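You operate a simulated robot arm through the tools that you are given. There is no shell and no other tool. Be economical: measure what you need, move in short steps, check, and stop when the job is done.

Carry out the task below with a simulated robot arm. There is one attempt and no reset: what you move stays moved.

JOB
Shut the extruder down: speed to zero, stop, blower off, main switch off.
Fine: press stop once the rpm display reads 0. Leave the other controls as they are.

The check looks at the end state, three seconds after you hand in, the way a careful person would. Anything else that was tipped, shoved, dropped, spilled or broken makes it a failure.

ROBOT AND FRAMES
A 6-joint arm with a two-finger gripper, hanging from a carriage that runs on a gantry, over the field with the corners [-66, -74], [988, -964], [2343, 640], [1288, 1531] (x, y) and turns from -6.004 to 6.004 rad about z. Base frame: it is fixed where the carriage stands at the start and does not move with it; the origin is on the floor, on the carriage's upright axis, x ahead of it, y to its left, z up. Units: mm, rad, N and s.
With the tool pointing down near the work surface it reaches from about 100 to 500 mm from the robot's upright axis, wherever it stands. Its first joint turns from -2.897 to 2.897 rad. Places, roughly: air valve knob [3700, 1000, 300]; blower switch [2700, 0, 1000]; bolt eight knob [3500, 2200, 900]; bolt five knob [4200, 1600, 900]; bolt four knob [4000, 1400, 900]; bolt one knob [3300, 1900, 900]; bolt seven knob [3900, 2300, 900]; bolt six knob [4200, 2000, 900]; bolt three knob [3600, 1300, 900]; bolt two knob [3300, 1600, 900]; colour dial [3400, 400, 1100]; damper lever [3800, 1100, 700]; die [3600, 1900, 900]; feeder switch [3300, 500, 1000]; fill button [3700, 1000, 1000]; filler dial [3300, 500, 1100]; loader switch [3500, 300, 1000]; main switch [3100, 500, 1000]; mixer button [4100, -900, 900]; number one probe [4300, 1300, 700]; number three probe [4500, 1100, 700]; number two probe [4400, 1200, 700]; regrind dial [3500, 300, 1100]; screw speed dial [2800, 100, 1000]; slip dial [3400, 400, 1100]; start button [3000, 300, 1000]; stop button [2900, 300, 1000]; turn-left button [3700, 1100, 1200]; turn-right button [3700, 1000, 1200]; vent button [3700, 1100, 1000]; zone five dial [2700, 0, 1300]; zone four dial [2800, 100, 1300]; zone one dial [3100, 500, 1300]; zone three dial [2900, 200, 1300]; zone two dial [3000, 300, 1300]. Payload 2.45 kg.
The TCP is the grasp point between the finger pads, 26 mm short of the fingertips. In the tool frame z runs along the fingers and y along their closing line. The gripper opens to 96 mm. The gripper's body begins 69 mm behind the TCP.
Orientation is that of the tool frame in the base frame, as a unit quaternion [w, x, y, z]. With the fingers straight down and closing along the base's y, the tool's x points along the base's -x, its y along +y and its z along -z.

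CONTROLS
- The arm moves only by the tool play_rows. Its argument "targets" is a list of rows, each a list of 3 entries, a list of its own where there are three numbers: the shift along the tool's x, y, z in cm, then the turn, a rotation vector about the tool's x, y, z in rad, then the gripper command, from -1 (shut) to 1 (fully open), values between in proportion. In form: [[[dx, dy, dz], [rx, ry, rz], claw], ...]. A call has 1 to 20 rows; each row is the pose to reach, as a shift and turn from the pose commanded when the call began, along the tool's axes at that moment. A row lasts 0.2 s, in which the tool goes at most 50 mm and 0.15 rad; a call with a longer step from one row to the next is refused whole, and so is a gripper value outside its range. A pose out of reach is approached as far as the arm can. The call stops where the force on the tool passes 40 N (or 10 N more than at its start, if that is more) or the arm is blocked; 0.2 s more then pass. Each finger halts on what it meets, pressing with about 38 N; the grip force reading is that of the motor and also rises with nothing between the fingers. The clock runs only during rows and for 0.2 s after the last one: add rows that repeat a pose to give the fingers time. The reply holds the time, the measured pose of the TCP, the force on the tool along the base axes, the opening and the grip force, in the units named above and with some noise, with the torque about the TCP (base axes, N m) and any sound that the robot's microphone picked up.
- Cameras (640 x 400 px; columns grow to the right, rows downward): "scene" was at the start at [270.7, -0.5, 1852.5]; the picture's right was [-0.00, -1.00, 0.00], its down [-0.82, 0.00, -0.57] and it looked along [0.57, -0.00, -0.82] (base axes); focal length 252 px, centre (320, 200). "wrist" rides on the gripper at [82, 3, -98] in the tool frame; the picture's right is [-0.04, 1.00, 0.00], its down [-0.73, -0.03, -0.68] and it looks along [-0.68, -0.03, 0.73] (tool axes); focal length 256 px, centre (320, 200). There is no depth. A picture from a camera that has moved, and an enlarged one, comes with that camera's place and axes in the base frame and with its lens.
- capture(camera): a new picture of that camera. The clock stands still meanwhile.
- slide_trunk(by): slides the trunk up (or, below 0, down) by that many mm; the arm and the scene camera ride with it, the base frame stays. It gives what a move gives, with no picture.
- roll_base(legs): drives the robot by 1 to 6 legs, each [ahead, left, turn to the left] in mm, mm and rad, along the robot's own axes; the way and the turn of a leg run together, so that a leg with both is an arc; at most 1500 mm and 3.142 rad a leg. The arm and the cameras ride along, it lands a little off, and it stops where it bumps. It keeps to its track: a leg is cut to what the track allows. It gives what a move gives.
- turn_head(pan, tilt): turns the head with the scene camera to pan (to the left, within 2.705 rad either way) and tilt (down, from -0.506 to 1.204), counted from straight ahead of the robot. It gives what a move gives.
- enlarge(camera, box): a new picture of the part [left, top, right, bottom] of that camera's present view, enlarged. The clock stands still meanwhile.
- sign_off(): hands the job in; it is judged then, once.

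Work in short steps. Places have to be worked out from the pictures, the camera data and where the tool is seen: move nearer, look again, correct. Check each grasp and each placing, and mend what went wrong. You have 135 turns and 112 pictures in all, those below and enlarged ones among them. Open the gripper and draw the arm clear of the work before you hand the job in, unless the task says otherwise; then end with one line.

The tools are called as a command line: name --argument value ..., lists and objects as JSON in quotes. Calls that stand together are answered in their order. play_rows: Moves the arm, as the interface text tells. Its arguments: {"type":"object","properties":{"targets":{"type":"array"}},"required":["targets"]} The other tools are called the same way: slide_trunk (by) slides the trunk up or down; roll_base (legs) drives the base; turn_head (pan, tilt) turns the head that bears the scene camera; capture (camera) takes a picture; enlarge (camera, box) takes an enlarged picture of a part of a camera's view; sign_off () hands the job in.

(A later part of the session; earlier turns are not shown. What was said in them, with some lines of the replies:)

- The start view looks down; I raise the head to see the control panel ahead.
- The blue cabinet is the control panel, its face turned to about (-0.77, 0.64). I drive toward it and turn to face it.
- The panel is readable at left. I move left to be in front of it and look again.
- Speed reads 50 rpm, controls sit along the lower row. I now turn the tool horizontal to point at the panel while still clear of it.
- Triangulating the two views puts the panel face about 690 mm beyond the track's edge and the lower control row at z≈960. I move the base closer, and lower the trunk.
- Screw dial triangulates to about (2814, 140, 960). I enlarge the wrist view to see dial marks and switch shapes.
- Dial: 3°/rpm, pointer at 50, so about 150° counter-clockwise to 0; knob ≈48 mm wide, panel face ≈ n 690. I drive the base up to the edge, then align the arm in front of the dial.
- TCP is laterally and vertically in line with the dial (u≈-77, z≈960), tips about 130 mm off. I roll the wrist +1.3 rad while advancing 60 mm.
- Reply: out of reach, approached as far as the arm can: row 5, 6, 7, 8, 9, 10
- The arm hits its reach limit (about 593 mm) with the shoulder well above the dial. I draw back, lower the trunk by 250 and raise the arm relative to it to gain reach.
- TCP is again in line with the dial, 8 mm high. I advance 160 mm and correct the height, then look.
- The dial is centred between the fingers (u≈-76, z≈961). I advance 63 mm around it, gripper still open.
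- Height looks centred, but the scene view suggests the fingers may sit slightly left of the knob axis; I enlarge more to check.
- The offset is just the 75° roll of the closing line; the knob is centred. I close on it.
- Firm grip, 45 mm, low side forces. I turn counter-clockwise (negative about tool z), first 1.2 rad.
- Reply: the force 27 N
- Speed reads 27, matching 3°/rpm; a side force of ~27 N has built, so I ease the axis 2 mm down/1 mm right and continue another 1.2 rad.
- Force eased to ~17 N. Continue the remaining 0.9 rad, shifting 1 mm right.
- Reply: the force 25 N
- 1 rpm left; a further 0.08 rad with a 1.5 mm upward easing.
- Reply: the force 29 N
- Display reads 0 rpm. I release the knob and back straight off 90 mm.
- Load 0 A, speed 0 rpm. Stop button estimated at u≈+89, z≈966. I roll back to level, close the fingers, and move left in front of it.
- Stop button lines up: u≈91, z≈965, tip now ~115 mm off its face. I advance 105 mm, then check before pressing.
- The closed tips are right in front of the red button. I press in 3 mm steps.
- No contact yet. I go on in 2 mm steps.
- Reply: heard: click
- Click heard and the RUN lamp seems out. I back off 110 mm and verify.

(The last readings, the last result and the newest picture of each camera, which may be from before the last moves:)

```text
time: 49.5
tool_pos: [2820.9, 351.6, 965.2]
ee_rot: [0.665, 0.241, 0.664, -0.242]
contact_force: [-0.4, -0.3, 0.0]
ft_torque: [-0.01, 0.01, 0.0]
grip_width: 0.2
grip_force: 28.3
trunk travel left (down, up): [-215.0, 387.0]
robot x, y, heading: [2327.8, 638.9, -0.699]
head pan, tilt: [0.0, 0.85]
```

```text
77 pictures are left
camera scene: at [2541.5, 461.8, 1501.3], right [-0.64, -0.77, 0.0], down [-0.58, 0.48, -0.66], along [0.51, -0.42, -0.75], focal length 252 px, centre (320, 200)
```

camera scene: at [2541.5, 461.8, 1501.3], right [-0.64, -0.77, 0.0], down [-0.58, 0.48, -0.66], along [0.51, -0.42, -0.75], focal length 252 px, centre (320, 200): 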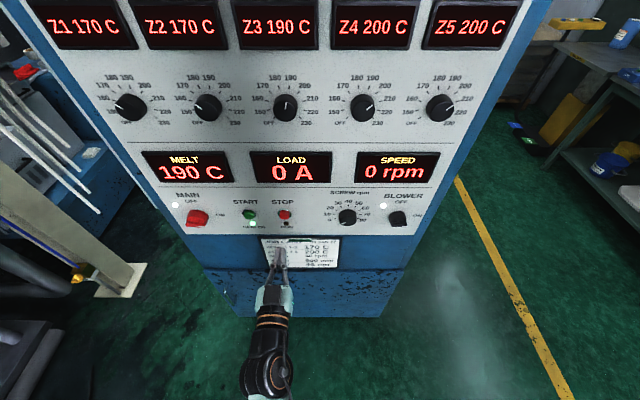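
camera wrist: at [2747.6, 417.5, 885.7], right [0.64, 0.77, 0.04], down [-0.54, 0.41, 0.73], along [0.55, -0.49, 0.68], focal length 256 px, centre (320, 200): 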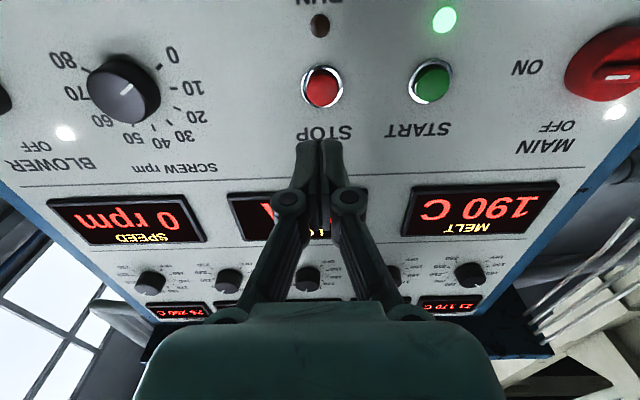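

RUN lamp is out, stop done. Next the blower: I move right ~298 mm, rolling +90° so the fingers close vertically on its horizontal bar.

play_rows --targets '[[[0, -4, -2], [0, 0, 0.15], -1], [[0, -8, -2], [0, 0, 0.3], -0.7], [[0, -12, -2], [0, 0, 0.45], -0.5], [[0, -16, -2], [0, 0, 0.6], 0], [[0, -20, -2], [0, 0, 0.75], 0.2], [[0, -24, -2], [0, 0, 0.9], 0.2], [[0, -27, -2], [0, 0, 1.05], 0.2], [[0, -29.8, -2], [0, 0, 1.2], 0.2], [[0, -29.8, -2], [0, 0, 1.35], 0.2], [[0, -29.8, -2], [0, 0, 1.5], 0.2], [[0, -29.8, -2], [0, 0, 1.57], 0.2], [[0, -29.8, -2], [0, 0, 1.57], 0.2]]'

capture --camera "wrist"

enlarge --camera "scene" --box '[300, 170, 492, 290]'

```text
time: 52.1
tool_pos: [2615.2, 135.7, 965.7]
ee_rot: [0.641, 0.64, 0.298, 0.3]
contact_force: [0.0, -1.1, -0.1]
ft_torque: [0.02, -0.01, -0.01]
grip_width: 57.8
grip_force: 0.1
trunk travel left (down, up): [-215.0, 387.0]
robot x, y, heading: [2330.2, 639.0, -0.7]
head pan, tilt: [0.0, 0.85]
```

```text
76 pictures are left
camera wrist: at [2592.3, 262.3, 969.7], right [-0.03, -0.03, 1.0], down [-0.99, -0.13, -0.03], along [0.13, -0.99, -0.03], focal length 256 px, centre (320, 200)
```

wrist: 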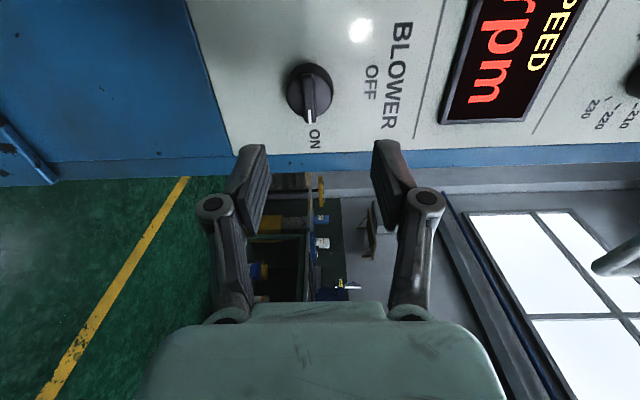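

```text
3.33 times, centred on (396, 230) of scene
camera zoom: at [2541.5, 461.8, 1501.3], right [-0.64, -0.77, 0.0], down [-0.58, 0.48, -0.66], along [0.51, -0.42, -0.75], focal length 840 px, centre (67, 100)
```

zoom: 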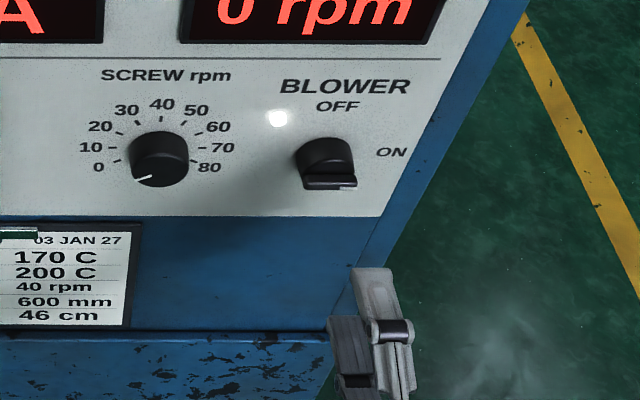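

Blower knob at u≈-212.5, z≈957. I correct (3 mm right, 8 mm down) and advance 70 mm.

play_rows --targets '[[[-0.3, -0.8, 3], [0, 0, 0], 0.0], [[-0.3, -0.8, 6], [0, 0, 0], 0.0], [[-0.3, -0.8, 7], [0, 0, 0], 0.0], [[-0.3, -0.8, 7], [0, 0, 0], 0.0]]'

capture --camera "wrist"

enlarge --camera "scene" --box '[350, 190, 446, 250]'

```text
time: 53.1
tool_pos: [2666.3, 90.0, 957.8]
ee_rot: [0.641, 0.64, 0.299, 0.299]
contact_force: [0.0, -0.1, 0.6]
ft_torque: [-0.01, 0.0, -0.01]
grip_width: 48.0
grip_force: 0.0
trunk travel left (down, up): [-215.0, 387.0]
robot x, y, heading: [2329.4, 642.0, -0.699]
head pan, tilt: [0.0, 0.85]
```

```text
74 pictures are left
camera wrist: at [2644.0, 215.2, 962.1], right [-0.03, -0.03, 1.0], down [-0.99, -0.13, -0.03], along [0.13, -0.99, -0.03], focal length 256 px, centre (320, 200)
```

wrist: 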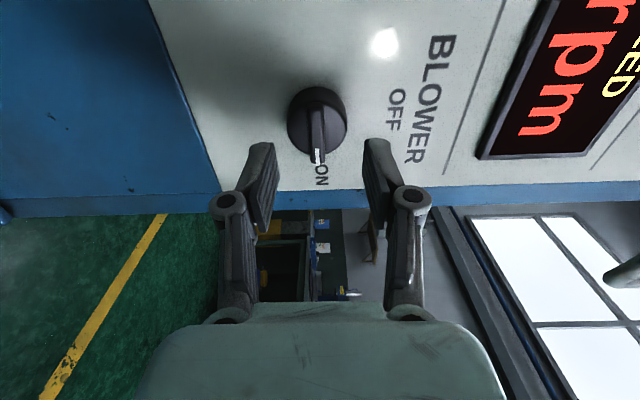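

```text
6.67 times, centred on (398, 220) of scene
camera zoom: at [2541.5, 461.8, 1501.3], right [-0.64, -0.77, 0.0], down [-0.58, 0.48, -0.66], along [0.51, -0.42, -0.75], focal length 1679 px, centre (-200, 67)
```

zoom: 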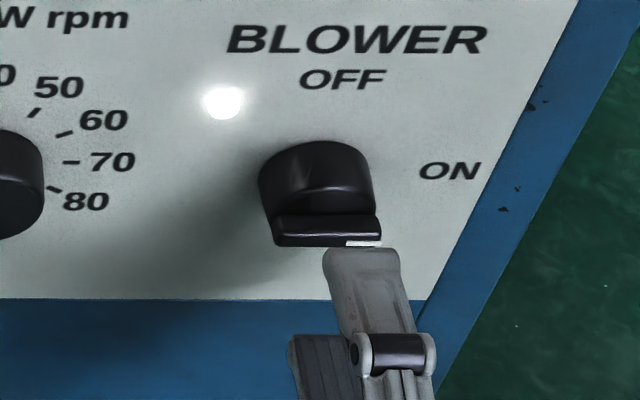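

Aligned with bar within 2 mm. I narrow the opening to ~34 mm and advance 33 mm so the tips straddle the bar ridge.

play_rows --targets '[[[0, 0, 1], [0, 0, 0], -0.3], [[0, 0, 2], [0, 0, 0], -0.3], [[0, 0, 2.8], [0, 0, 0], -0.3], [[0, 0, 3.3], [0, 0, 0], -0.3], [[0, 0, 3.3], [0, 0, 0], -0.3]]'

capture --camera "wrist"

enlarge --camera "scene" --box '[350, 190, 446, 250]'

```text
time: 54.3
tool_pos: [2691.9, 67.8, 957.2]
ee_rot: [0.641, 0.64, 0.3, 0.298]
contact_force: [-0.3, -0.2, -0.4]
ft_torque: [0.0, 0.02, 0.02]
grip_width: 33.7
grip_force: 0.0
trunk travel left (down, up): [-215.0, 387.0]
robot x, y, heading: [2329.3, 642.1, -0.7]
head pan, tilt: [0.0, 0.85]
```

```text
72 pictures are left
camera wrist: at [2669.2, 194.0, 961.8], right [-0.03, -0.03, 1.0], down [-0.99, -0.13, -0.03], along [0.13, -0.99, -0.03], focal length 256 px, centre (320, 200)
```

wrist: 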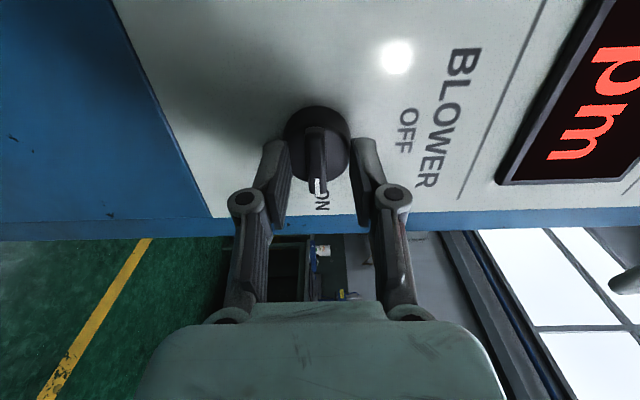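

```text
6.67 times, centred on (398, 220) of scene
camera zoom: at [2541.5, 461.8, 1501.3], right [-0.64, -0.77, 0.0], down [-0.58, 0.48, -0.66], along [0.51, -0.42, -0.75], focal length 1679 px, centre (-200, 67)
```

zoom: 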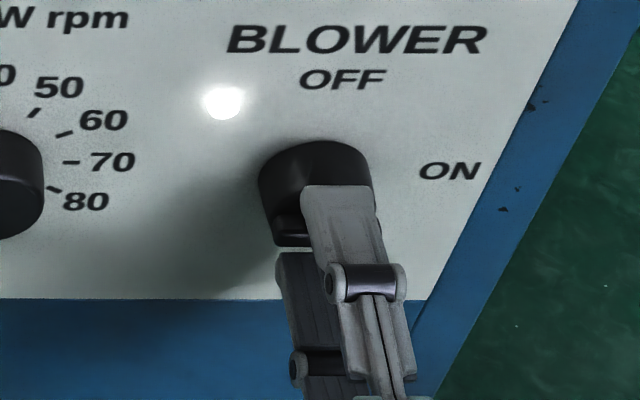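

The fingers straddle the bar. I close on it.

play_rows --targets '[[[0.15, 0, 0], [0, 0, 0], -0.5], [[0.15, 0, 0], [0, 0, 0], -0.8], [[0.15, 0, 0], [0, 0, 0], -1], [[0.15, 0, 0], [0, 0, 0], -1]]'

capture --camera "wrist"

```text
time: 55.3
tool_pos: [2692.2, 69.4, 955.8]
ee_rot: [0.639, 0.642, 0.3, 0.299]
contact_force: [3.1, -5.1, -14.8]
ft_torque: [0.25, 0.24, -0.14]
grip_width: 11.1
grip_force: 38.3
trunk travel left (down, up): [-215.0, 387.0]
robot x, y, heading: [2330.9, 639.4, -0.697]
head pan, tilt: [0.0, 0.85]
```

```text
70 pictures are left
camera wrist: at [2670.1, 195.6, 960.1], right [-0.02, -0.03, 1.0], down [-0.99, -0.13, -0.03], along [0.13, -0.99, -0.03], focal length 256 px, centre (320, 200)
```

wrist: 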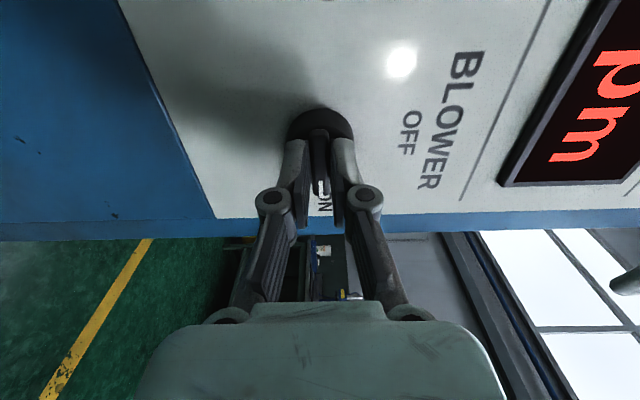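

Bar held (11 mm). I ease 1.5 mm down and turn 90° counter-clockwise toward OFF.

play_rows --targets '[[[0, -0.15, 0], [0, 0, -0.1], -1], [[0, -0.15, 0], [0, 0, -0.25], -1], [[0, -0.15, 0], [0, 0, -0.4], -1], [[0, -0.15, 0], [0, 0, -0.55], -1], [[0, -0.15, 0], [0, 0, -0.7], -1], [[0, -0.15, 0], [0, 0, -0.85], -1], [[0, -0.15, 0], [0, 0, -1.0], -1], [[0, -0.15, 0], [0, 0, -1.15], -1], [[0, -0.15, 0], [0, 0, -1.3], -1], [[0, -0.15, 0], [0, 0, -1.45], -1], [[0, -0.15, 0], [0, 0, -1.57], -1], [[0, -0.15, 0], [0, 0, -1.57], -1]]'

enlarge --camera "scene" --box '[350, 190, 446, 250]'

```text
time: 56.6
tool_pos: [2692.2, 69.5, 951.3]
ee_rot: [0.703, 0.491, 0.512, 0.049]
contact_force: [1.3, -3.2, -7.7]
ft_torque: [-0.24, -0.34, -0.7]
grip_width: 10.9
grip_force: 37.6
trunk travel left (down, up): [-215.0, 387.0]
robot x, y, heading: [2329.4, 639.7, -0.699]
head pan, tilt: [0.0, 0.85]
stopped in row 6: the force on the tool passed its limit at 41 N (the readings are from after the stop); the commanded pose is now the measured one
```

```text
6.67 times, centred on (398, 220) of scene
camera zoom: at [2541.4, 461.5, 1501.9], right [-0.64, -0.77, 0.0], down [-0.58, 0.48, -0.66], along [0.51, -0.42, -0.75], focal length 1679 px, centre (-200, 67)
```

zoom: 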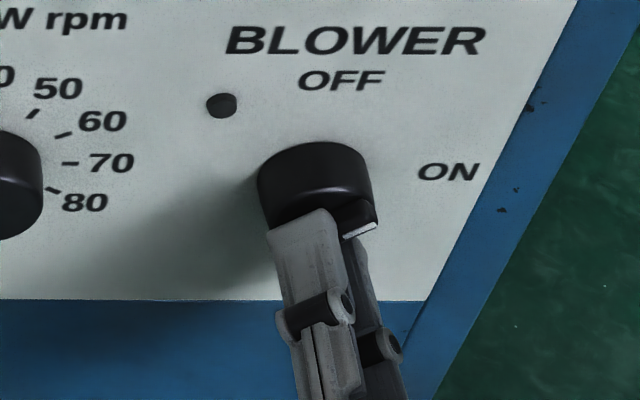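

The blower lamp is already out; the force limit stopped it at about 41°. I continue in small steps to reach the full 90°.

play_rows --targets '[[[0, 0, 0], [0, 0, -0.1], -1], [[0, 0, 0], [0, 0, -0.2], -1], [[0, 0, 0], [0, 0, -0.3], -1], [[0, 0, 0], [0, 0, -0.3], -1]]'

enlarge --camera "scene" --box '[350, 190, 446, 250]'

```text
time: 57.6
tool_pos: [2690.8, 67.9, 951.3]
ee_rot: [0.702, 0.409, 0.581, -0.059]
contact_force: [0.4, -10.1, -16.1]
ft_torque: [-0.32, -0.42, -0.74]
grip_width: 11.0
grip_force: 38.5
trunk travel left (down, up): [-215.0, 387.0]
robot x, y, heading: [2326.0, 638.8, -0.695]
head pan, tilt: [0.0, 0.85]
```

```text
6.67 times, centred on (398, 220) of scene
camera zoom: at [2541.0, 461.1, 1501.1], right [-0.64, -0.77, 0.0], down [-0.58, 0.48, -0.66], along [0.51, -0.42, -0.75], focal length 1679 px, centre (-200, 67)
```

zoom: 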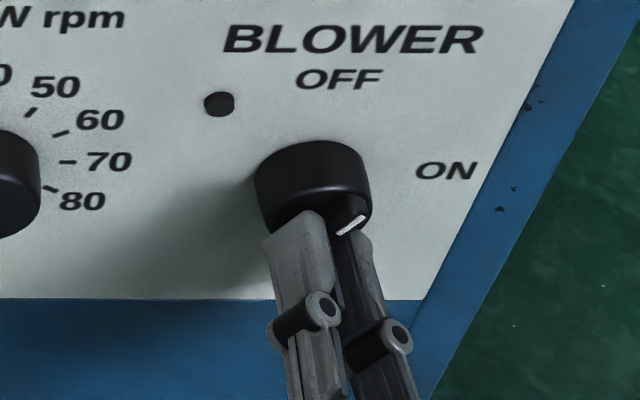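

Turning well; I ease ~1.5 mm down/right along the force and turn the remaining 0.54 rad.

play_rows --targets '[[[0.09, -0.13, 0], [0, 0, -0.1], -1], [[0.09, -0.13, 0], [0, 0, -0.2], -1], [[0.09, -0.13, 0], [0, 0, -0.3], -1], [[0.09, -0.13, 0], [0, 0, -0.4], -1], [[0.09, -0.13, 0], [0, 0, -0.54], -1], [[0.09, -0.13, 0], [0, 0, -0.54], -1]]'

enlarge --camera "scene" --box '[350, 190, 446, 250]'

```text
time: 59.0
tool_pos: [2689.7, 66.2, 951.1]
ee_rot: [0.661, 0.239, 0.668, -0.244]
contact_force: [-2.6, -21.1, -21.6]
ft_torque: [0.48, -0.21, -0.44]
grip_width: 10.7
grip_force: 38.1
trunk travel left (down, up): [-215.0, 387.0]
robot x, y, heading: [2329.6, 640.5, -0.693]
head pan, tilt: [0.0, 0.85]
```

```text
6.67 times, centred on (398, 220) of scene
camera zoom: at [2540.5, 460.3, 1501.1], right [-0.64, -0.77, 0.0], down [-0.58, 0.48, -0.66], along [0.51, -0.42, -0.75], focal length 1679 px, centre (-200, 67)
```

zoom: 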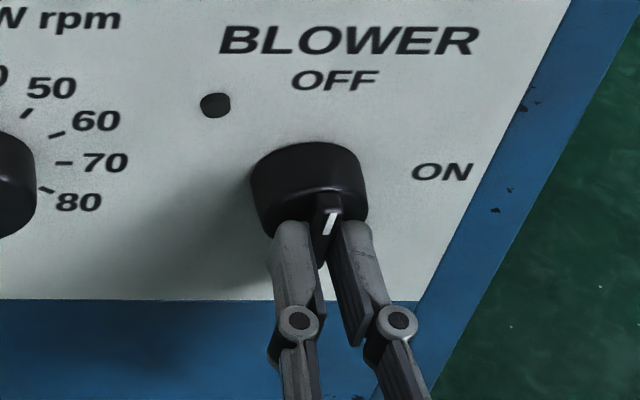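

Bar now vertical with the mark up at OFF. I release and back away, then check.

play_rows --targets '[[[0, 0, 0], [0, 0, 0], -0.6], [[0, 0, 0], [0, 0, 0], -0.2], [[0, 0, 0], [0, 0, 0], -0.2], [[0, 0, -3], [0, 0, 0], -0.2], [[0, 0, -7], [0, 0, 0], -0.2], [[0, 0, -11], [0, 0, 0], -0.2], [[0, 0, -11], [0, 0, 0], -0.2]]'

capture --camera "wrist"

enlarge --camera "scene" --box '[180, 130, 436, 290]'

```text
time: 60.6
tool_pos: [2608.7, 139.6, 952.3]
ee_rot: [0.661, 0.239, 0.668, -0.244]
contact_force: [0.9, -0.5, 0.0]
ft_torque: [-0.04, -0.02, -0.04]
grip_width: 38.4
grip_force: 0.0
trunk travel left (down, up): [-215.0, 387.0]
robot x, y, heading: [2330.1, 640.3, -0.701]
head pan, tilt: [0.0, 0.85]
```

```text
66 pictures are left
camera wrist: at [2534.5, 205.2, 872.7], right [0.64, 0.77, 0.03], down [-0.53, 0.41, 0.74], along [0.55, -0.49, 0.67], focal length 256 px, centre (320, 200)
```

wrist: 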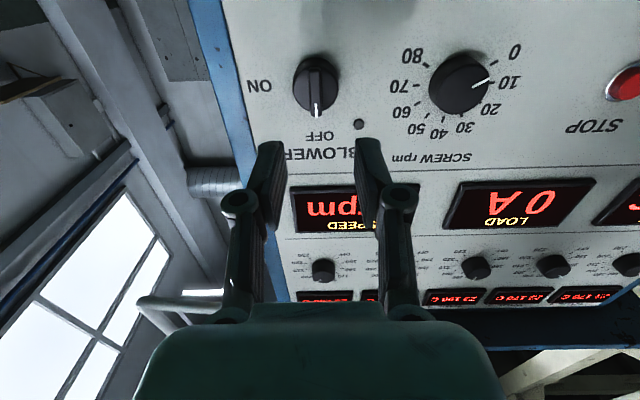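

```text
2.50 times, centred on (308, 210) of scene
camera zoom: at [2541.5, 461.6, 1501.3], right [-0.64, -0.77, 0.0], down [-0.58, 0.48, -0.66], along [0.51, -0.42, -0.75], focal length 630 px, centre (350, 175)
```

zoom: 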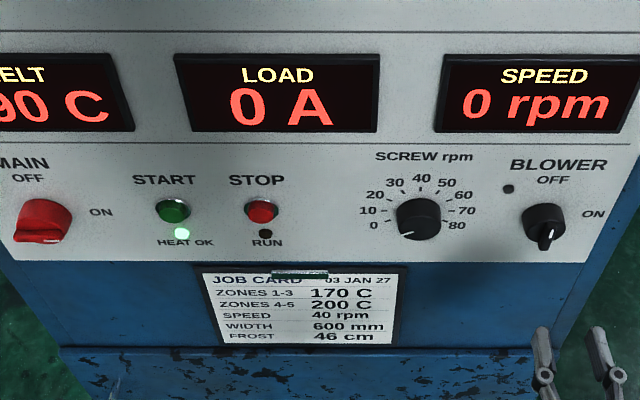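

Blower is at OFF with its lamp out. I zoom in to verify the dial pointer and the main switch.

enlarge --camera "scene" --box '[316, 185, 380, 225]'

enlarge --camera "scene" --box '[160, 185, 240, 235]'

```text
10.00 times, centred on (348, 205) of scene
camera zoom: at [2541.5, 461.6, 1501.3], right [-0.64, -0.77, 0.0], down [-0.58, 0.48, -0.66], along [0.51, -0.42, -0.75], focal length 2519 px, centre (40, 150)
```

zoom: 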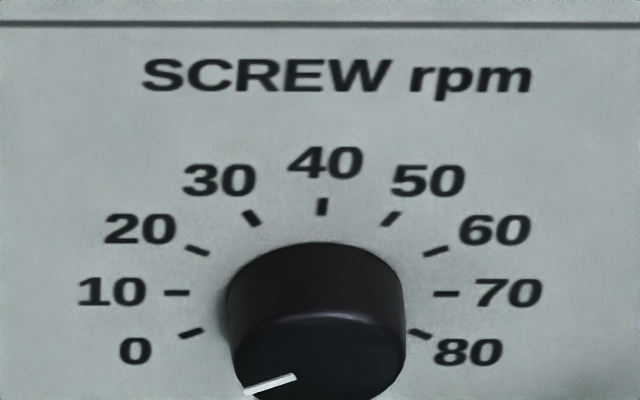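

```text
8.00 times, centred on (200, 210) of scene
camera zoom: at [2541.5, 461.6, 1501.3], right [-0.64, -0.77, 0.0], down [-0.58, 0.48, -0.66], along [0.51, -0.42, -0.75], focal length 2015 px, centre (1280, 120)
```

zoom: 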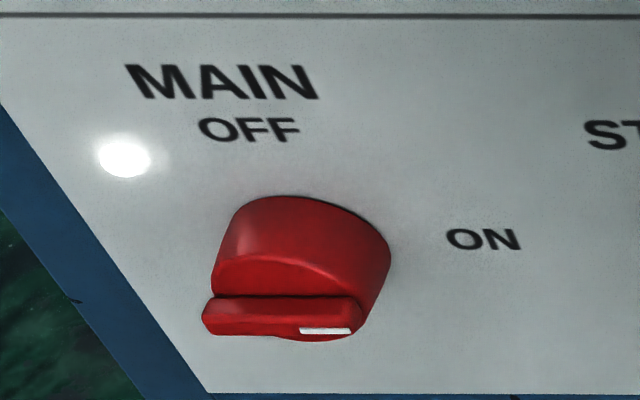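

Pointer is at the 0 tick. Main switch has a horizontal bar, u≈322. I move left ~530 mm with a +90° roll, at standoff.

play_rows --targets '[[[0, 4, -3], [0, 0, 0.0], 0], [[-0.2, 9, -3], [0, 0, 0.15], 0], [[-0.5, 14, -3], [0, 0, 0.3], 0], [[-0.5, 19, -3], [0, 0, 0.45], 0], [[-0.5, 24, -3], [0, 0, 0.6], 0], [[-0.5, 29, -3], [0, 0, 0.75], 0], [[-0.5, 34, -3], [0, 0, 0.9], 0], [[-0.5, 39, -3], [0, 0, 1.05], 0], [[-0.5, 44, -3], [0, 0, 1.2], 0], [[-0.5, 49, -3], [0, 0, 1.35], 0], [[-0.5, 53, -3], [0, 0, 1.5], 0], [[-0.5, 53, -3], [0, 0, 1.57], 0], [[-0.5, 53, -3], [0, 0, 1.57], 0]]'

capture --camera "wrist"

capture --camera "scene"

```text
time: 63.4
tool_pos: [2925.3, 563.6, 954.1]
ee_rot: [0.64, 0.641, 0.303, 0.295]
contact_force: [1.1, 0.0, -0.4]
ft_torque: [0.02, -0.01, 0.03]
grip_width: 47.9
grip_force: 0.1
trunk travel left (down, up): [-215.0, 387.0]
robot x, y, heading: [2332.0, 639.1, -0.696]
head pan, tilt: [0.0, 0.85]
```

```text
62 pictures are left
camera wrist: at [2902.9, 690.0, 957.7], right [-0.02, -0.03, 1.0], down [-0.99, -0.13, -0.02], along [0.13, -0.99, -0.03], focal length 256 px, centre (320, 200)
```

wrist: 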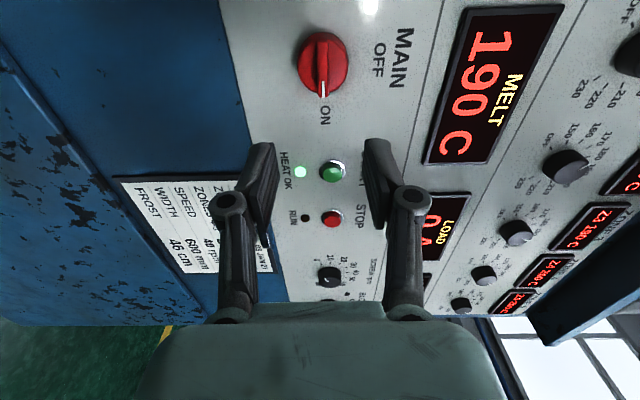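

```text
61 pictures are left
camera scene: at [2541.4, 461.6, 1501.3], right [-0.64, -0.77, 0.0], down [-0.58, 0.48, -0.66], along [0.51, -0.42, -0.75], focal length 252 px, centre (320, 200)
```

scene: 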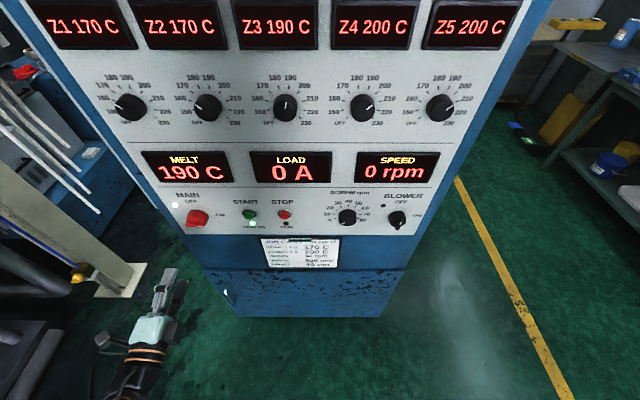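

Main switch estimated at u≈324, z≈955. I shift 7 mm left and advance 90 mm.

play_rows --targets '[[[0.7, 0.1, 3], [0, 0, 0], 0.0], [[0.7, 0.1, 6], [0, 0, 0], 0.0], [[0.7, 0.1, 9], [0, 0, 0], 0.0], [[0.7, 0.1, 9], [0, 0, 0], 0.0]]'

capture --camera "wrist"

enlarge --camera "scene" --box '[144, 180, 240, 240]'

```text
time: 64.4
tool_pos: [2998.2, 512.2, 953.8]
ee_rot: [0.64, 0.641, 0.303, 0.296]
contact_force: [0.3, 0.0, -0.5]
ft_torque: [0.02, 0.02, 0.03]
grip_width: 48.0
grip_force: 0.1
trunk travel left (down, up): [-215.0, 387.0]
robot x, y, heading: [2329.4, 638.2, -0.698]
head pan, tilt: [0.0, 0.85]
```

```text
60 pictures are left
camera wrist: at [2976.1, 637.7, 957.7], right [-0.02, -0.03, 1.0], down [-0.99, -0.13, -0.02], along [0.13, -0.99, -0.03], focal length 256 px, centre (320, 200)
```

wrist: 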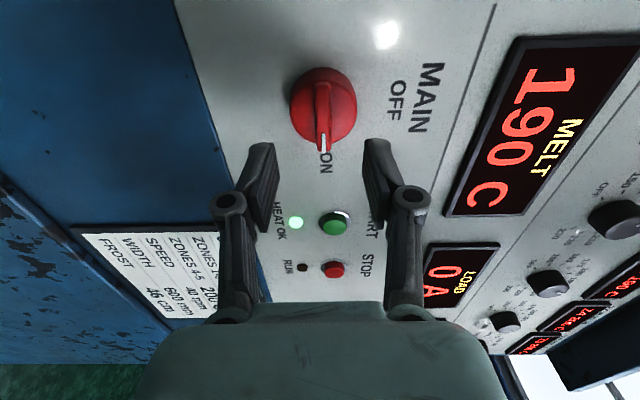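

```text
6.67 times, centred on (192, 210) of scene
camera zoom: at [2541.5, 461.6, 1501.3], right [-0.64, -0.77, 0.0], down [-0.58, 0.48, -0.66], along [0.51, -0.42, -0.75], focal length 1679 px, centre (1173, 133)
```

zoom: 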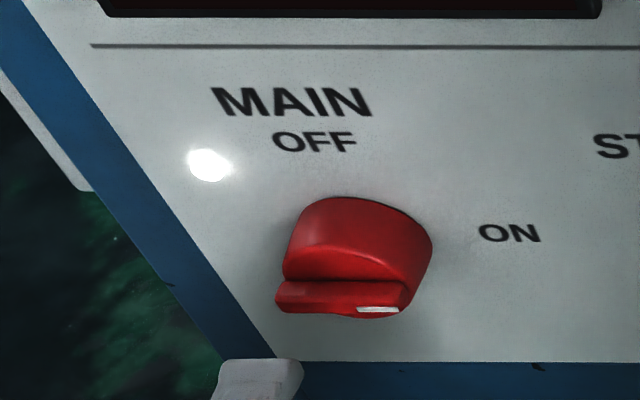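

The two views agree on u≈325 if the panel is slightly deeper here. I advance 45 mm with narrower opening and check.

play_rows --targets '[[[0, 0.1, 2], [0, 0, 0], -0.15], [[0, 0.1, 3.5], [0, 0, 0], -0.15], [[0, 0.1, 4.5], [0, 0, 0], -0.15], [[0, 0.1, 4.5], [0, 0, 0], -0.15]]'

capture --camera "wrist"

enlarge --camera "scene" --box '[144, 180, 240, 240]'

```text
time: 65.4
tool_pos: [3026.0, 481.8, 963.7]
ee_rot: [0.639, 0.642, 0.304, 0.295]
contact_force: [-0.7, 0.1, 0.9]
ft_torque: [0.03, 0.02, 0.04]
grip_width: 40.7
grip_force: 0.1
out of reach, approached as far as the arm can: row 2, 3, 4
trunk travel left (down, up): [-215.0, 387.0]
robot x, y, heading: [2328.0, 642.0, -0.692]
head pan, tilt: [0.0, 0.85]
```

```text
58 pictures are left
camera wrist: at [3002.6, 608.5, 967.6], right [-0.01, -0.03, 1.0], down [-0.99, -0.13, -0.01], along [0.13, -0.99, -0.03], focal length 256 px, centre (320, 200)
```

wrist: 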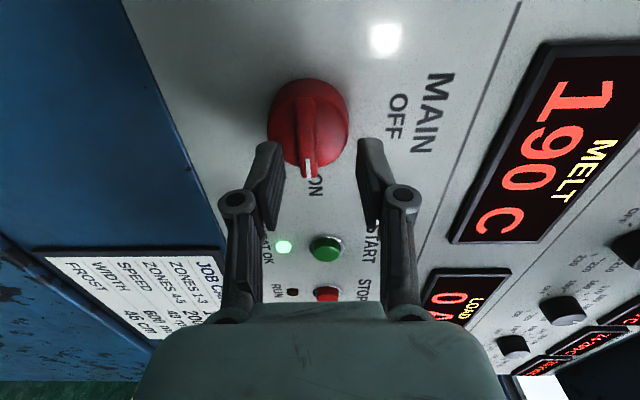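

```text
6.67 times, centred on (192, 210) of scene
camera zoom: at [2541.5, 461.6, 1501.3], right [-0.64, -0.77, 0.0], down [-0.58, 0.48, -0.66], along [0.51, -0.42, -0.75], focal length 1679 px, centre (1173, 133)
```

zoom: 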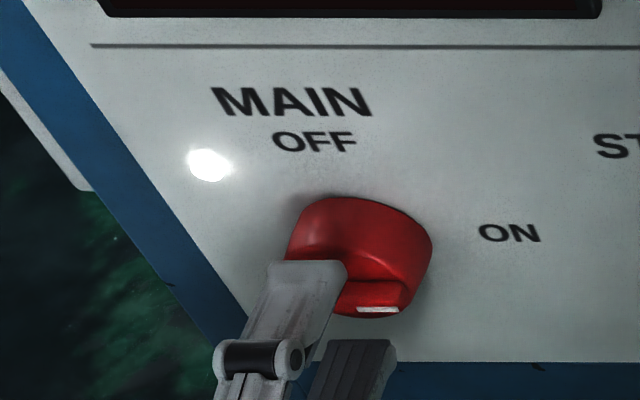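

Reach limit again, TCP ~26 mm short. I back up, edge the base to the corner of its track, and lower the trunk another 110 mm, raising the arm to compensate.

play_rows --targets '[[[0, 0, -4], [0, 0, 0], 0], [[0, 0, -8], [0, 0, 0], 0], [[0, 0, -12], [0, 0, 0], 0], [[0, 0, -12], [0, 0, 0], 0]]'

roll_base --legs '[[30, 30, 0]]'

slide_trunk --by -110

play_rows --targets '[[[0, 4, 0], [0, 0, 0], 0], [[0, 8, 0], [0, 0, 0], 0], [[0, 10.5, 0], [0, 0, 0], 0], [[0, 10.5, 0], [0, 0, 0], 0]]'

```text
time: 66.4
tool_pos: [2933.0, 561.8, 963.2]
ee_rot: [0.64, 0.641, 0.304, 0.295]
contact_force: [-0.1, -0.9, 0.4]
ft_torque: [0.02, 0.01, -0.02]
grip_width: 47.8
grip_force: 0.0
trunk travel left (down, up): [-215.0, 387.0]
robot x, y, heading: [2328.2, 641.7, -0.697]
head pan, tilt: [0.0, 0.85]
```

```text
time: 67.3
tool_pos: [2944.0, 562.0, 962.8]
ee_rot: [0.64, 0.641, 0.303, 0.296]
contact_force: [0.3, 0.0, -0.2]
ft_torque: [0.0, -0.02, 0.05]
grip_width: 48.0
grip_force: 0.0
trunk travel left (down, up): [-215.0, 387.0]
robot x, y, heading: [2340.7, 641.3, -0.695]
head pan, tilt: [0.0, 0.85]
cut short: leg 1
```

```text
time: 68.7
tool_pos: [2944.0, 561.1, 853.3]
ee_rot: [0.64, 0.641, 0.304, 0.297]
contact_force: [0.3, 0.1, -0.3]
ft_torque: [-0.01, -0.02, 0.0]
grip_width: 47.8
grip_force: 0.1
trunk travel left (down, up): [-105.0, 497.0]
robot x, y, heading: [2338.3, 639.5, -0.696]
head pan, tilt: [0.0, 0.85]
```

```text
time: 69.7
tool_pos: [2944.5, 561.7, 957.7]
ee_rot: [0.64, 0.641, 0.303, 0.296]
contact_force: [-0.5, -0.3, 0.9]
ft_torque: [-0.01, -0.02, 0.01]
grip_width: 48.1
grip_force: 0.0
trunk travel left (down, up): [-105.0, 497.0]
robot x, y, heading: [2337.9, 640.2, -0.699]
head pan, tilt: [0.0, 0.85]
```

Now at u≈328, z≈957.7. I shift 2 mm right and advance 115 mm with narrower opening.

play_rows --targets '[[[-0.2, 0, 4], [0, 0, 0], -0.15], [[-0.2, 0, 8], [0, 0, 0], -0.15], [[-0.2, 0, 11.5], [0, 0, 0], -0.15], [[-0.2, 0, 11.5], [0, 0, 0], -0.15]]'

capture --camera "wrist"

capture --camera "scene"

```text
time: 70.7
tool_pos: [3033.3, 488.1, 958.6]
ee_rot: [0.639, 0.641, 0.304, 0.296]
contact_force: [-0.1, 0.0, 0.2]
ft_torque: [-0.01, -0.01, -0.03]
grip_width: 40.9
grip_force: 0.0
trunk travel left (down, up): [-105.0, 497.0]
robot x, y, heading: [2338.6, 639.5, -0.702]
head pan, tilt: [0.0, 0.85]
```

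```text
56 pictures are left
camera wrist: at [3009.5, 612.6, 962.3], right [-0.02, -0.03, 1.0], down [-0.99, -0.13, -0.02], along [0.13, -0.99, -0.03], focal length 256 px, centre (320, 200)
```

wrist: 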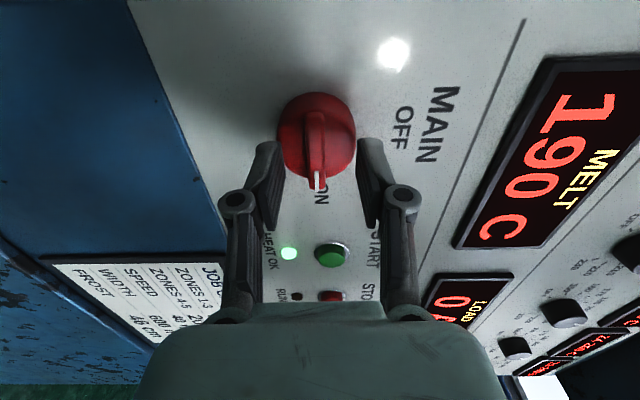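

```text
55 pictures are left
camera scene: at [2552.4, 463.7, 1391.3], right [-0.64, -0.77, 0.0], down [-0.58, 0.48, -0.66], along [0.51, -0.42, -0.75], focal length 252 px, centre (320, 200)
```

scene: 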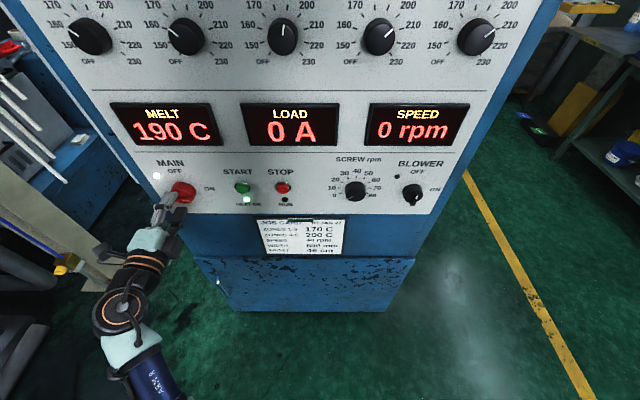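

Within reach now. I advance another 12 mm and inspect closely.

play_rows --targets '[[[0, 0, 0.6], [0, 0, 0], -0.15], [[0, 0, 1.2], [0, 0, 0], -0.15], [[0, 0, 1.2], [0, 0, 0], -0.15]]'

enlarge --camera "wrist" --box '[224, 80, 416, 200]'

enlarge --camera "scene" --box '[140, 160, 220, 210]'

```text
time: 71.5
tool_pos: [3042.4, 478.9, 957.0]
ee_rot: [0.64, 0.641, 0.303, 0.296]
contact_force: [-0.5, 0.0, 0.5]
ft_torque: [0.02, -0.01, -0.02]
grip_width: 40.6
grip_force: 0.0
trunk travel left (down, up): [-105.0, 497.0]
robot x, y, heading: [2343.2, 643.6, -0.698]
head pan, tilt: [0.0, 0.85]
```

```text
3.33 times, centred on (320, 140) of wrist
camera zoom: at [3019.0, 604.7, 961.7], right [-0.01, -0.03, 1.0], down [-0.99, -0.13, -0.02], along [0.13, -0.99, -0.03], focal length 853 px, centre (320, 400)
```

zoom: 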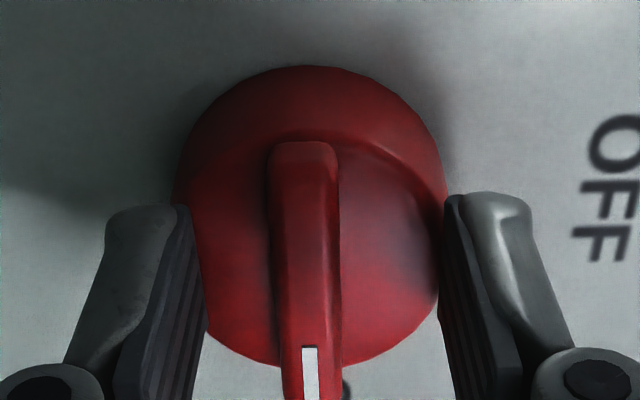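

```text
8.00 times, centred on (180, 185) of scene
camera zoom: at [2552.5, 463.7, 1391.3], right [-0.64, -0.77, 0.0], down [-0.58, 0.48, -0.66], along [0.51, -0.42, -0.75], focal length 2015 px, centre (1440, 320)
```

zoom: 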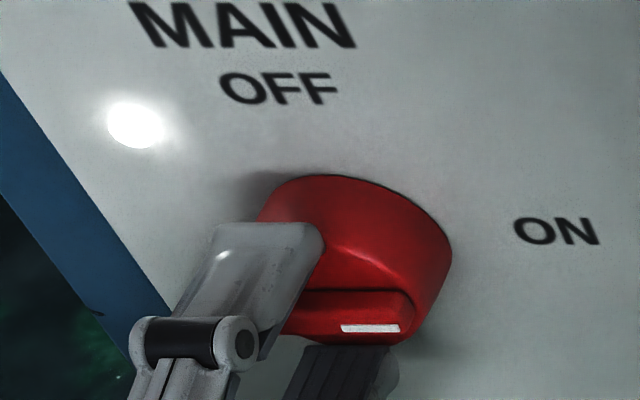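

Fingers are ~4 mm left of bar centre; I shift right 4 mm, 1 mm down, advance 6 mm more, and close.

play_rows --targets '[[[-0.4, -0.1, 0.2], [0, 0, 0], -0.15], [[-0.4, -0.1, 0.4], [0, 0, 0], -0.15], [[-0.4, -0.1, 0.6], [0, 0, 0], -0.15], [[-0.4, -0.1, 0.6], [0, 0, 0], -0.5], [[-0.4, -0.1, 0.6], [0, 0, 0], -0.8], [[-0.4, -0.1, 0.6], [0, 0, 0], -1], [[-0.4, -0.1, 0.6], [0, 0, 0], -1]]'

enlarge --camera "wrist" --box '[224, 80, 416, 200]'

enlarge --camera "scene" --box '[140, 160, 220, 210]'

```text
time: 72.8
tool_pos: [3039.7, 478.7, 955.7]
ee_rot: [0.639, 0.641, 0.305, 0.296]
contact_force: [-13.2, 10.7, -4.0]
ft_torque: [0.05, 0.0, 0.48]
grip_width: 11.0
grip_force: 26.4
trunk travel left (down, up): [-105.0, 497.0]
robot x, y, heading: [2337.7, 639.7, -0.692]
head pan, tilt: [0.0, 0.85]
stopped in row 6: the force on the tool passed its limit at 45 N (the readings are from after the stop); the commanded pose is now the measured one
```

```text
3.33 times, centred on (320, 140) of wrist
camera zoom: at [3017.3, 603.2, 959.6], right [-0.01, -0.03, 1.0], down [-0.99, -0.13, -0.02], along [0.13, -0.99, -0.03], focal length 853 px, centre (320, 400)
```

zoom: 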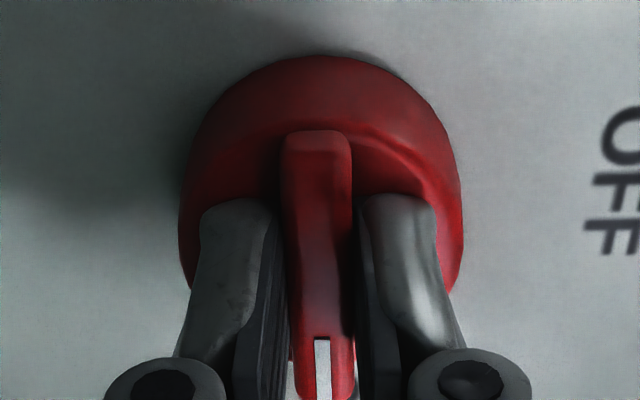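

```text
8.00 times, centred on (180, 185) of scene
camera zoom: at [2550.2, 465.7, 1390.1], right [-0.64, -0.77, 0.0], down [-0.58, 0.48, -0.66], along [0.51, -0.42, -0.75], focal length 2015 px, centre (1440, 320)
```

zoom: 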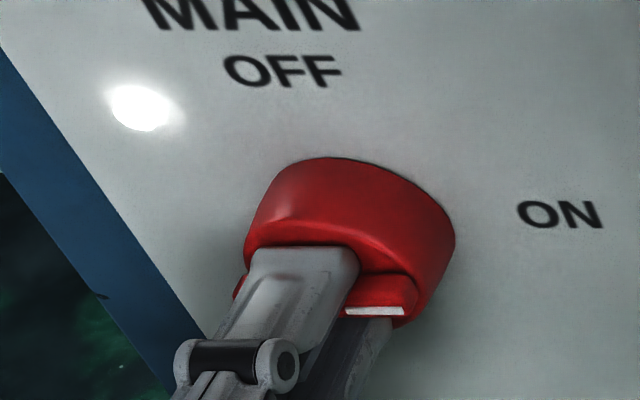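

The tips touched the disc while closing; the bar is between them (11 mm). I back off 3 mm and finish the grip.

play_rows --targets '[[[0, 0, -0.15], [0, 0, 0], -1], [[0, 0, -0.3], [0, 0, 0], -1], [[0, 0, -0.3], [0, 0, 0], -1], [[0, 0, -0.3], [0, 0, 0], -1]]'

```text
time: 73.8
tool_pos: [3040.3, 476.6, 956.0]
ee_rot: [0.639, 0.641, 0.304, 0.296]
contact_force: [9.8, 5.5, -26.6]
ft_torque: [0.36, 0.42, 1.25]
grip_width: 11.2
grip_force: 38.3
trunk travel left (down, up): [-105.0, 497.0]
robot x, y, heading: [2342.5, 640.2, -0.694]
head pan, tilt: [0.0, 0.85]
```

Grip at 11 mm with 27 N pushing the tool down; I ease down 3 mm and begin turning by 0.3 rad.

play_rows --targets '[[[0, -0.3, 0], [0, 0, 0], -1], [[0, -0.3, 0], [0, 0, -0.1], -1], [[0, -0.3, 0], [0, 0, -0.2], -1], [[0, -0.3, 0], [0, 0, -0.3], -1], [[0, -0.3, 0], [0, 0, -0.3], -1]]'

enlarge --camera "scene" --box '[140, 160, 220, 210]'

```text
time: 75.0
tool_pos: [3040.3, 477.3, 956.5]
ee_rot: [0.677, 0.588, 0.395, 0.197]
contact_force: [7.5, 7.2, -21.7]
ft_torque: [0.16, 0.16, -0.64]
grip_width: 11.0
grip_force: 37.7
trunk travel left (down, up): [-105.0, 497.0]
robot x, y, heading: [2338.6, 643.2, -0.698]
head pan, tilt: [0.0, 0.85]
```

```text
8.00 times, centred on (180, 185) of scene
camera zoom: at [2551.8, 465.3, 1390.8], right [-0.64, -0.77, 0.0], down [-0.58, 0.48, -0.66], along [0.51, -0.42, -0.75], focal length 2015 px, centre (1440, 320)
```

zoom: 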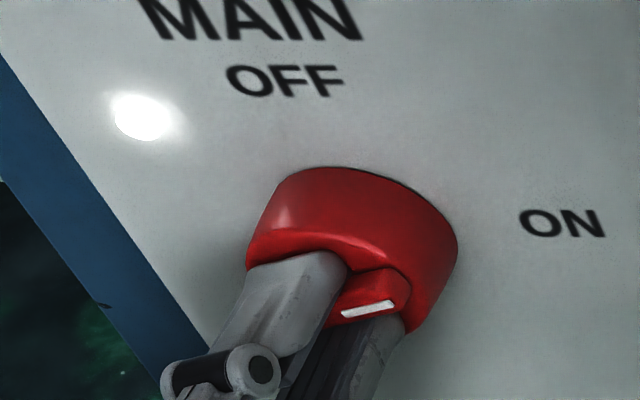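

The switch is turning. I continue with a further 2 mm downward easing.

play_rows --targets '[[[0.06, -0.19, 0], [0, 0, -0.1], -1], [[0.06, -0.19, 0], [0, 0, -0.2], -1], [[0.06, -0.19, 0], [0, 0, -0.3], -1], [[0.06, -0.19, 0], [0, 0, -0.4], -1], [[0.06, -0.19, 0], [0, 0, -0.4], -1]]'

```text
time: 76.2
tool_pos: [3039.9, 477.0, 954.0]
ee_rot: [0.704, 0.497, 0.503, 0.06]
contact_force: [-4.4, 8.5, 1.2]
ft_torque: [0.32, 0.4, 0.78]
grip_width: 10.7
grip_force: 37.9
trunk travel left (down, up): [-105.0, 497.0]
robot x, y, heading: [2339.2, 642.6, -0.695]
head pan, tilt: [0.0, 0.85]
```

Forces are low now; I turn on another 0.45 rad.

play_rows --targets '[[[0, 0, 0], [0, 0, -0.15], -1], [[0, 0, 0], [0, 0, -0.3], -1], [[0, 0, 0], [0, 0, -0.45], -1], [[0, 0, 0], [0, 0, -0.45], -1]]'

capture --camera "scene"

```text
time: 77.2
tool_pos: [3040.0, 477.6, 953.6]
ee_rot: [0.7, 0.371, 0.602, -0.099]
contact_force: [-12.9, 11.1, 14.4]
ft_torque: [0.15, 0.16, 0.21]
grip_width: 10.9
grip_force: 37.9
trunk travel left (down, up): [-105.0, 497.0]
robot x, y, heading: [2339.9, 643.6, -0.696]
head pan, tilt: [0.0, 0.85]
```

```text
49 pictures are left
camera scene: at [2551.7, 465.2, 1391.0], right [-0.64, -0.77, 0.0], down [-0.58, 0.48, -0.66], along [0.51, -0.42, -0.75], focal length 252 px, centre (320, 200)
```

scene: 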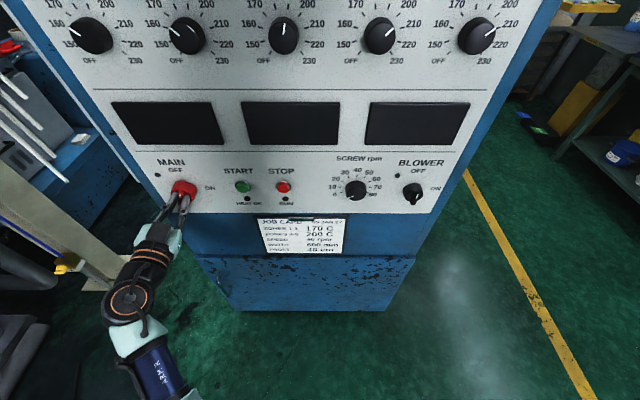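

Displays are dark: main is off. I complete the remaining 0.41 rad to bring the bar fully to OFF.

play_rows --targets '[[[-0.12, 0, -0.1], [0, 0, -0.12], -1], [[-0.12, 0, -0.1], [0, 0, -0.24], -1], [[-0.12, 0, -0.1], [0, 0, -0.36], -1], [[-0.12, 0, -0.1], [0, 0, -0.42], -1], [[-0.12, 0, -0.1], [0, 0, -0.42], -1]]'

enlarge --camera "scene" --box '[140, 160, 220, 210]'

```text
time: 78.4
tool_pos: [3039.4, 476.5, 954.5]
ee_rot: [0.663, 0.238, 0.667, -0.243]
contact_force: [-3.5, 6.0, 7.0]
ft_torque: [0.62, 0.24, 0.0]
grip_width: 10.9
grip_force: 37.5
trunk travel left (down, up): [-105.0, 497.0]
robot x, y, heading: [2342.1, 641.9, -0.701]
head pan, tilt: [0.0, 0.85]
```

```text
8.00 times, centred on (180, 185) of scene
camera zoom: at [2552.4, 464.7, 1391.1], right [-0.64, -0.77, 0.0], down [-0.58, 0.48, -0.66], along [0.51, -0.42, -0.75], focal length 2015 px, centre (1440, 320)
```

zoom: 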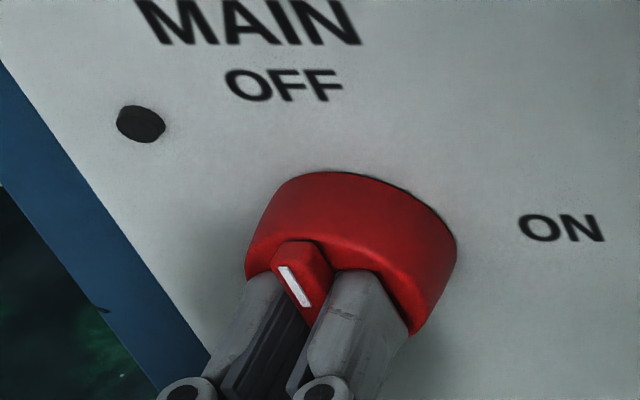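

The bar points up at OFF and the lamp is out. I release and withdraw well clear.

play_rows --targets '[[[0, 0, 0], [0, 0, 0], -0.6], [[0, 0, 0], [0, 0, 0], -0.3], [[0, 0, 0], [0, 0, 0], -0.3], [[0, 0, -3], [0, 0, 0], -0.3], [[0, 0, -7], [0, 0, 0], -0.3], [[0, 0, -11], [0, 0, 0], 0.5], [[0, 0, -15], [0, 0, 0], 1], [[0, 0, -18], [0, 0, 0], 1], [[0, 0, -18], [0, 0, 0], 1]]'

roll_base --legs '[[-200, 0, 0]]'

capture --camera "scene"

capture --camera "wrist"

```text
time: 80.4
tool_pos: [2901.0, 591.6, 954.6]
ee_rot: [0.664, 0.238, 0.666, -0.242]
contact_force: [0.1, -0.7, 0.7]
ft_torque: [0.0, 0.0, -0.01]
grip_width: 96.1
grip_force: 0.1
trunk travel left (down, up): [-105.0, 497.0]
robot x, y, heading: [2338.1, 642.2, -0.695]
head pan, tilt: [0.0, 0.85]
```

```text
time: 82.0
tool_pos: [2748.7, 718.6, 955.8]
ee_rot: [0.663, 0.239, 0.666, -0.243]
contact_force: [-0.5, -0.2, 0.8]
ft_torque: [0.01, -0.01, -0.02]
grip_width: 96.0
grip_force: 0.0
trunk travel left (down, up): [-105.0, 497.0]
robot x, y, heading: [2187.2, 770.8, -0.698]
head pan, tilt: [0.0, 0.85]
```

```text
47 pictures are left
camera scene: at [2400.0, 591.3, 1391.2], right [-0.64, -0.77, 0.0], down [-0.58, 0.48, -0.66], along [0.51, -0.42, -0.75], focal length 252 px, centre (320, 200)
```

scene: 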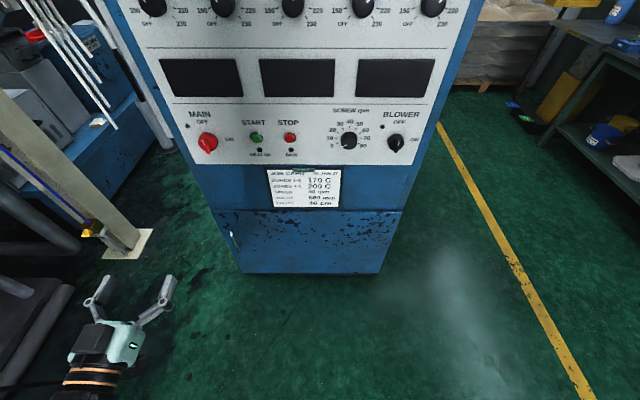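

```text
46 pictures are left
camera wrist: at [2675.1, 784.0, 875.0], right [0.64, 0.77, 0.03], down [-0.54, 0.42, 0.73], along [0.55, -0.49, 0.68], focal length 256 px, centre (320, 200)
```

wrist: 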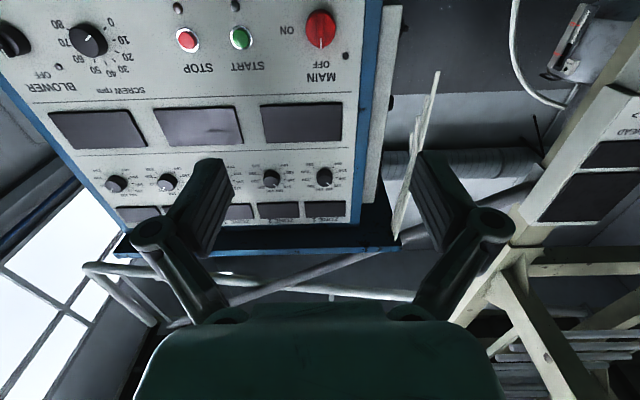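

All is off: dial at 0, stop pressed, blower and main at OFF, displays dark, and the arm is clear and open. I hand in.

sign_off

```text
The job is handed in.
```

The extruder is shut down: I turned the speed dial to zero and pressed stop once the display read 0 rpm. Then I switched off the blower and the main switch, and left the other controls as they were.
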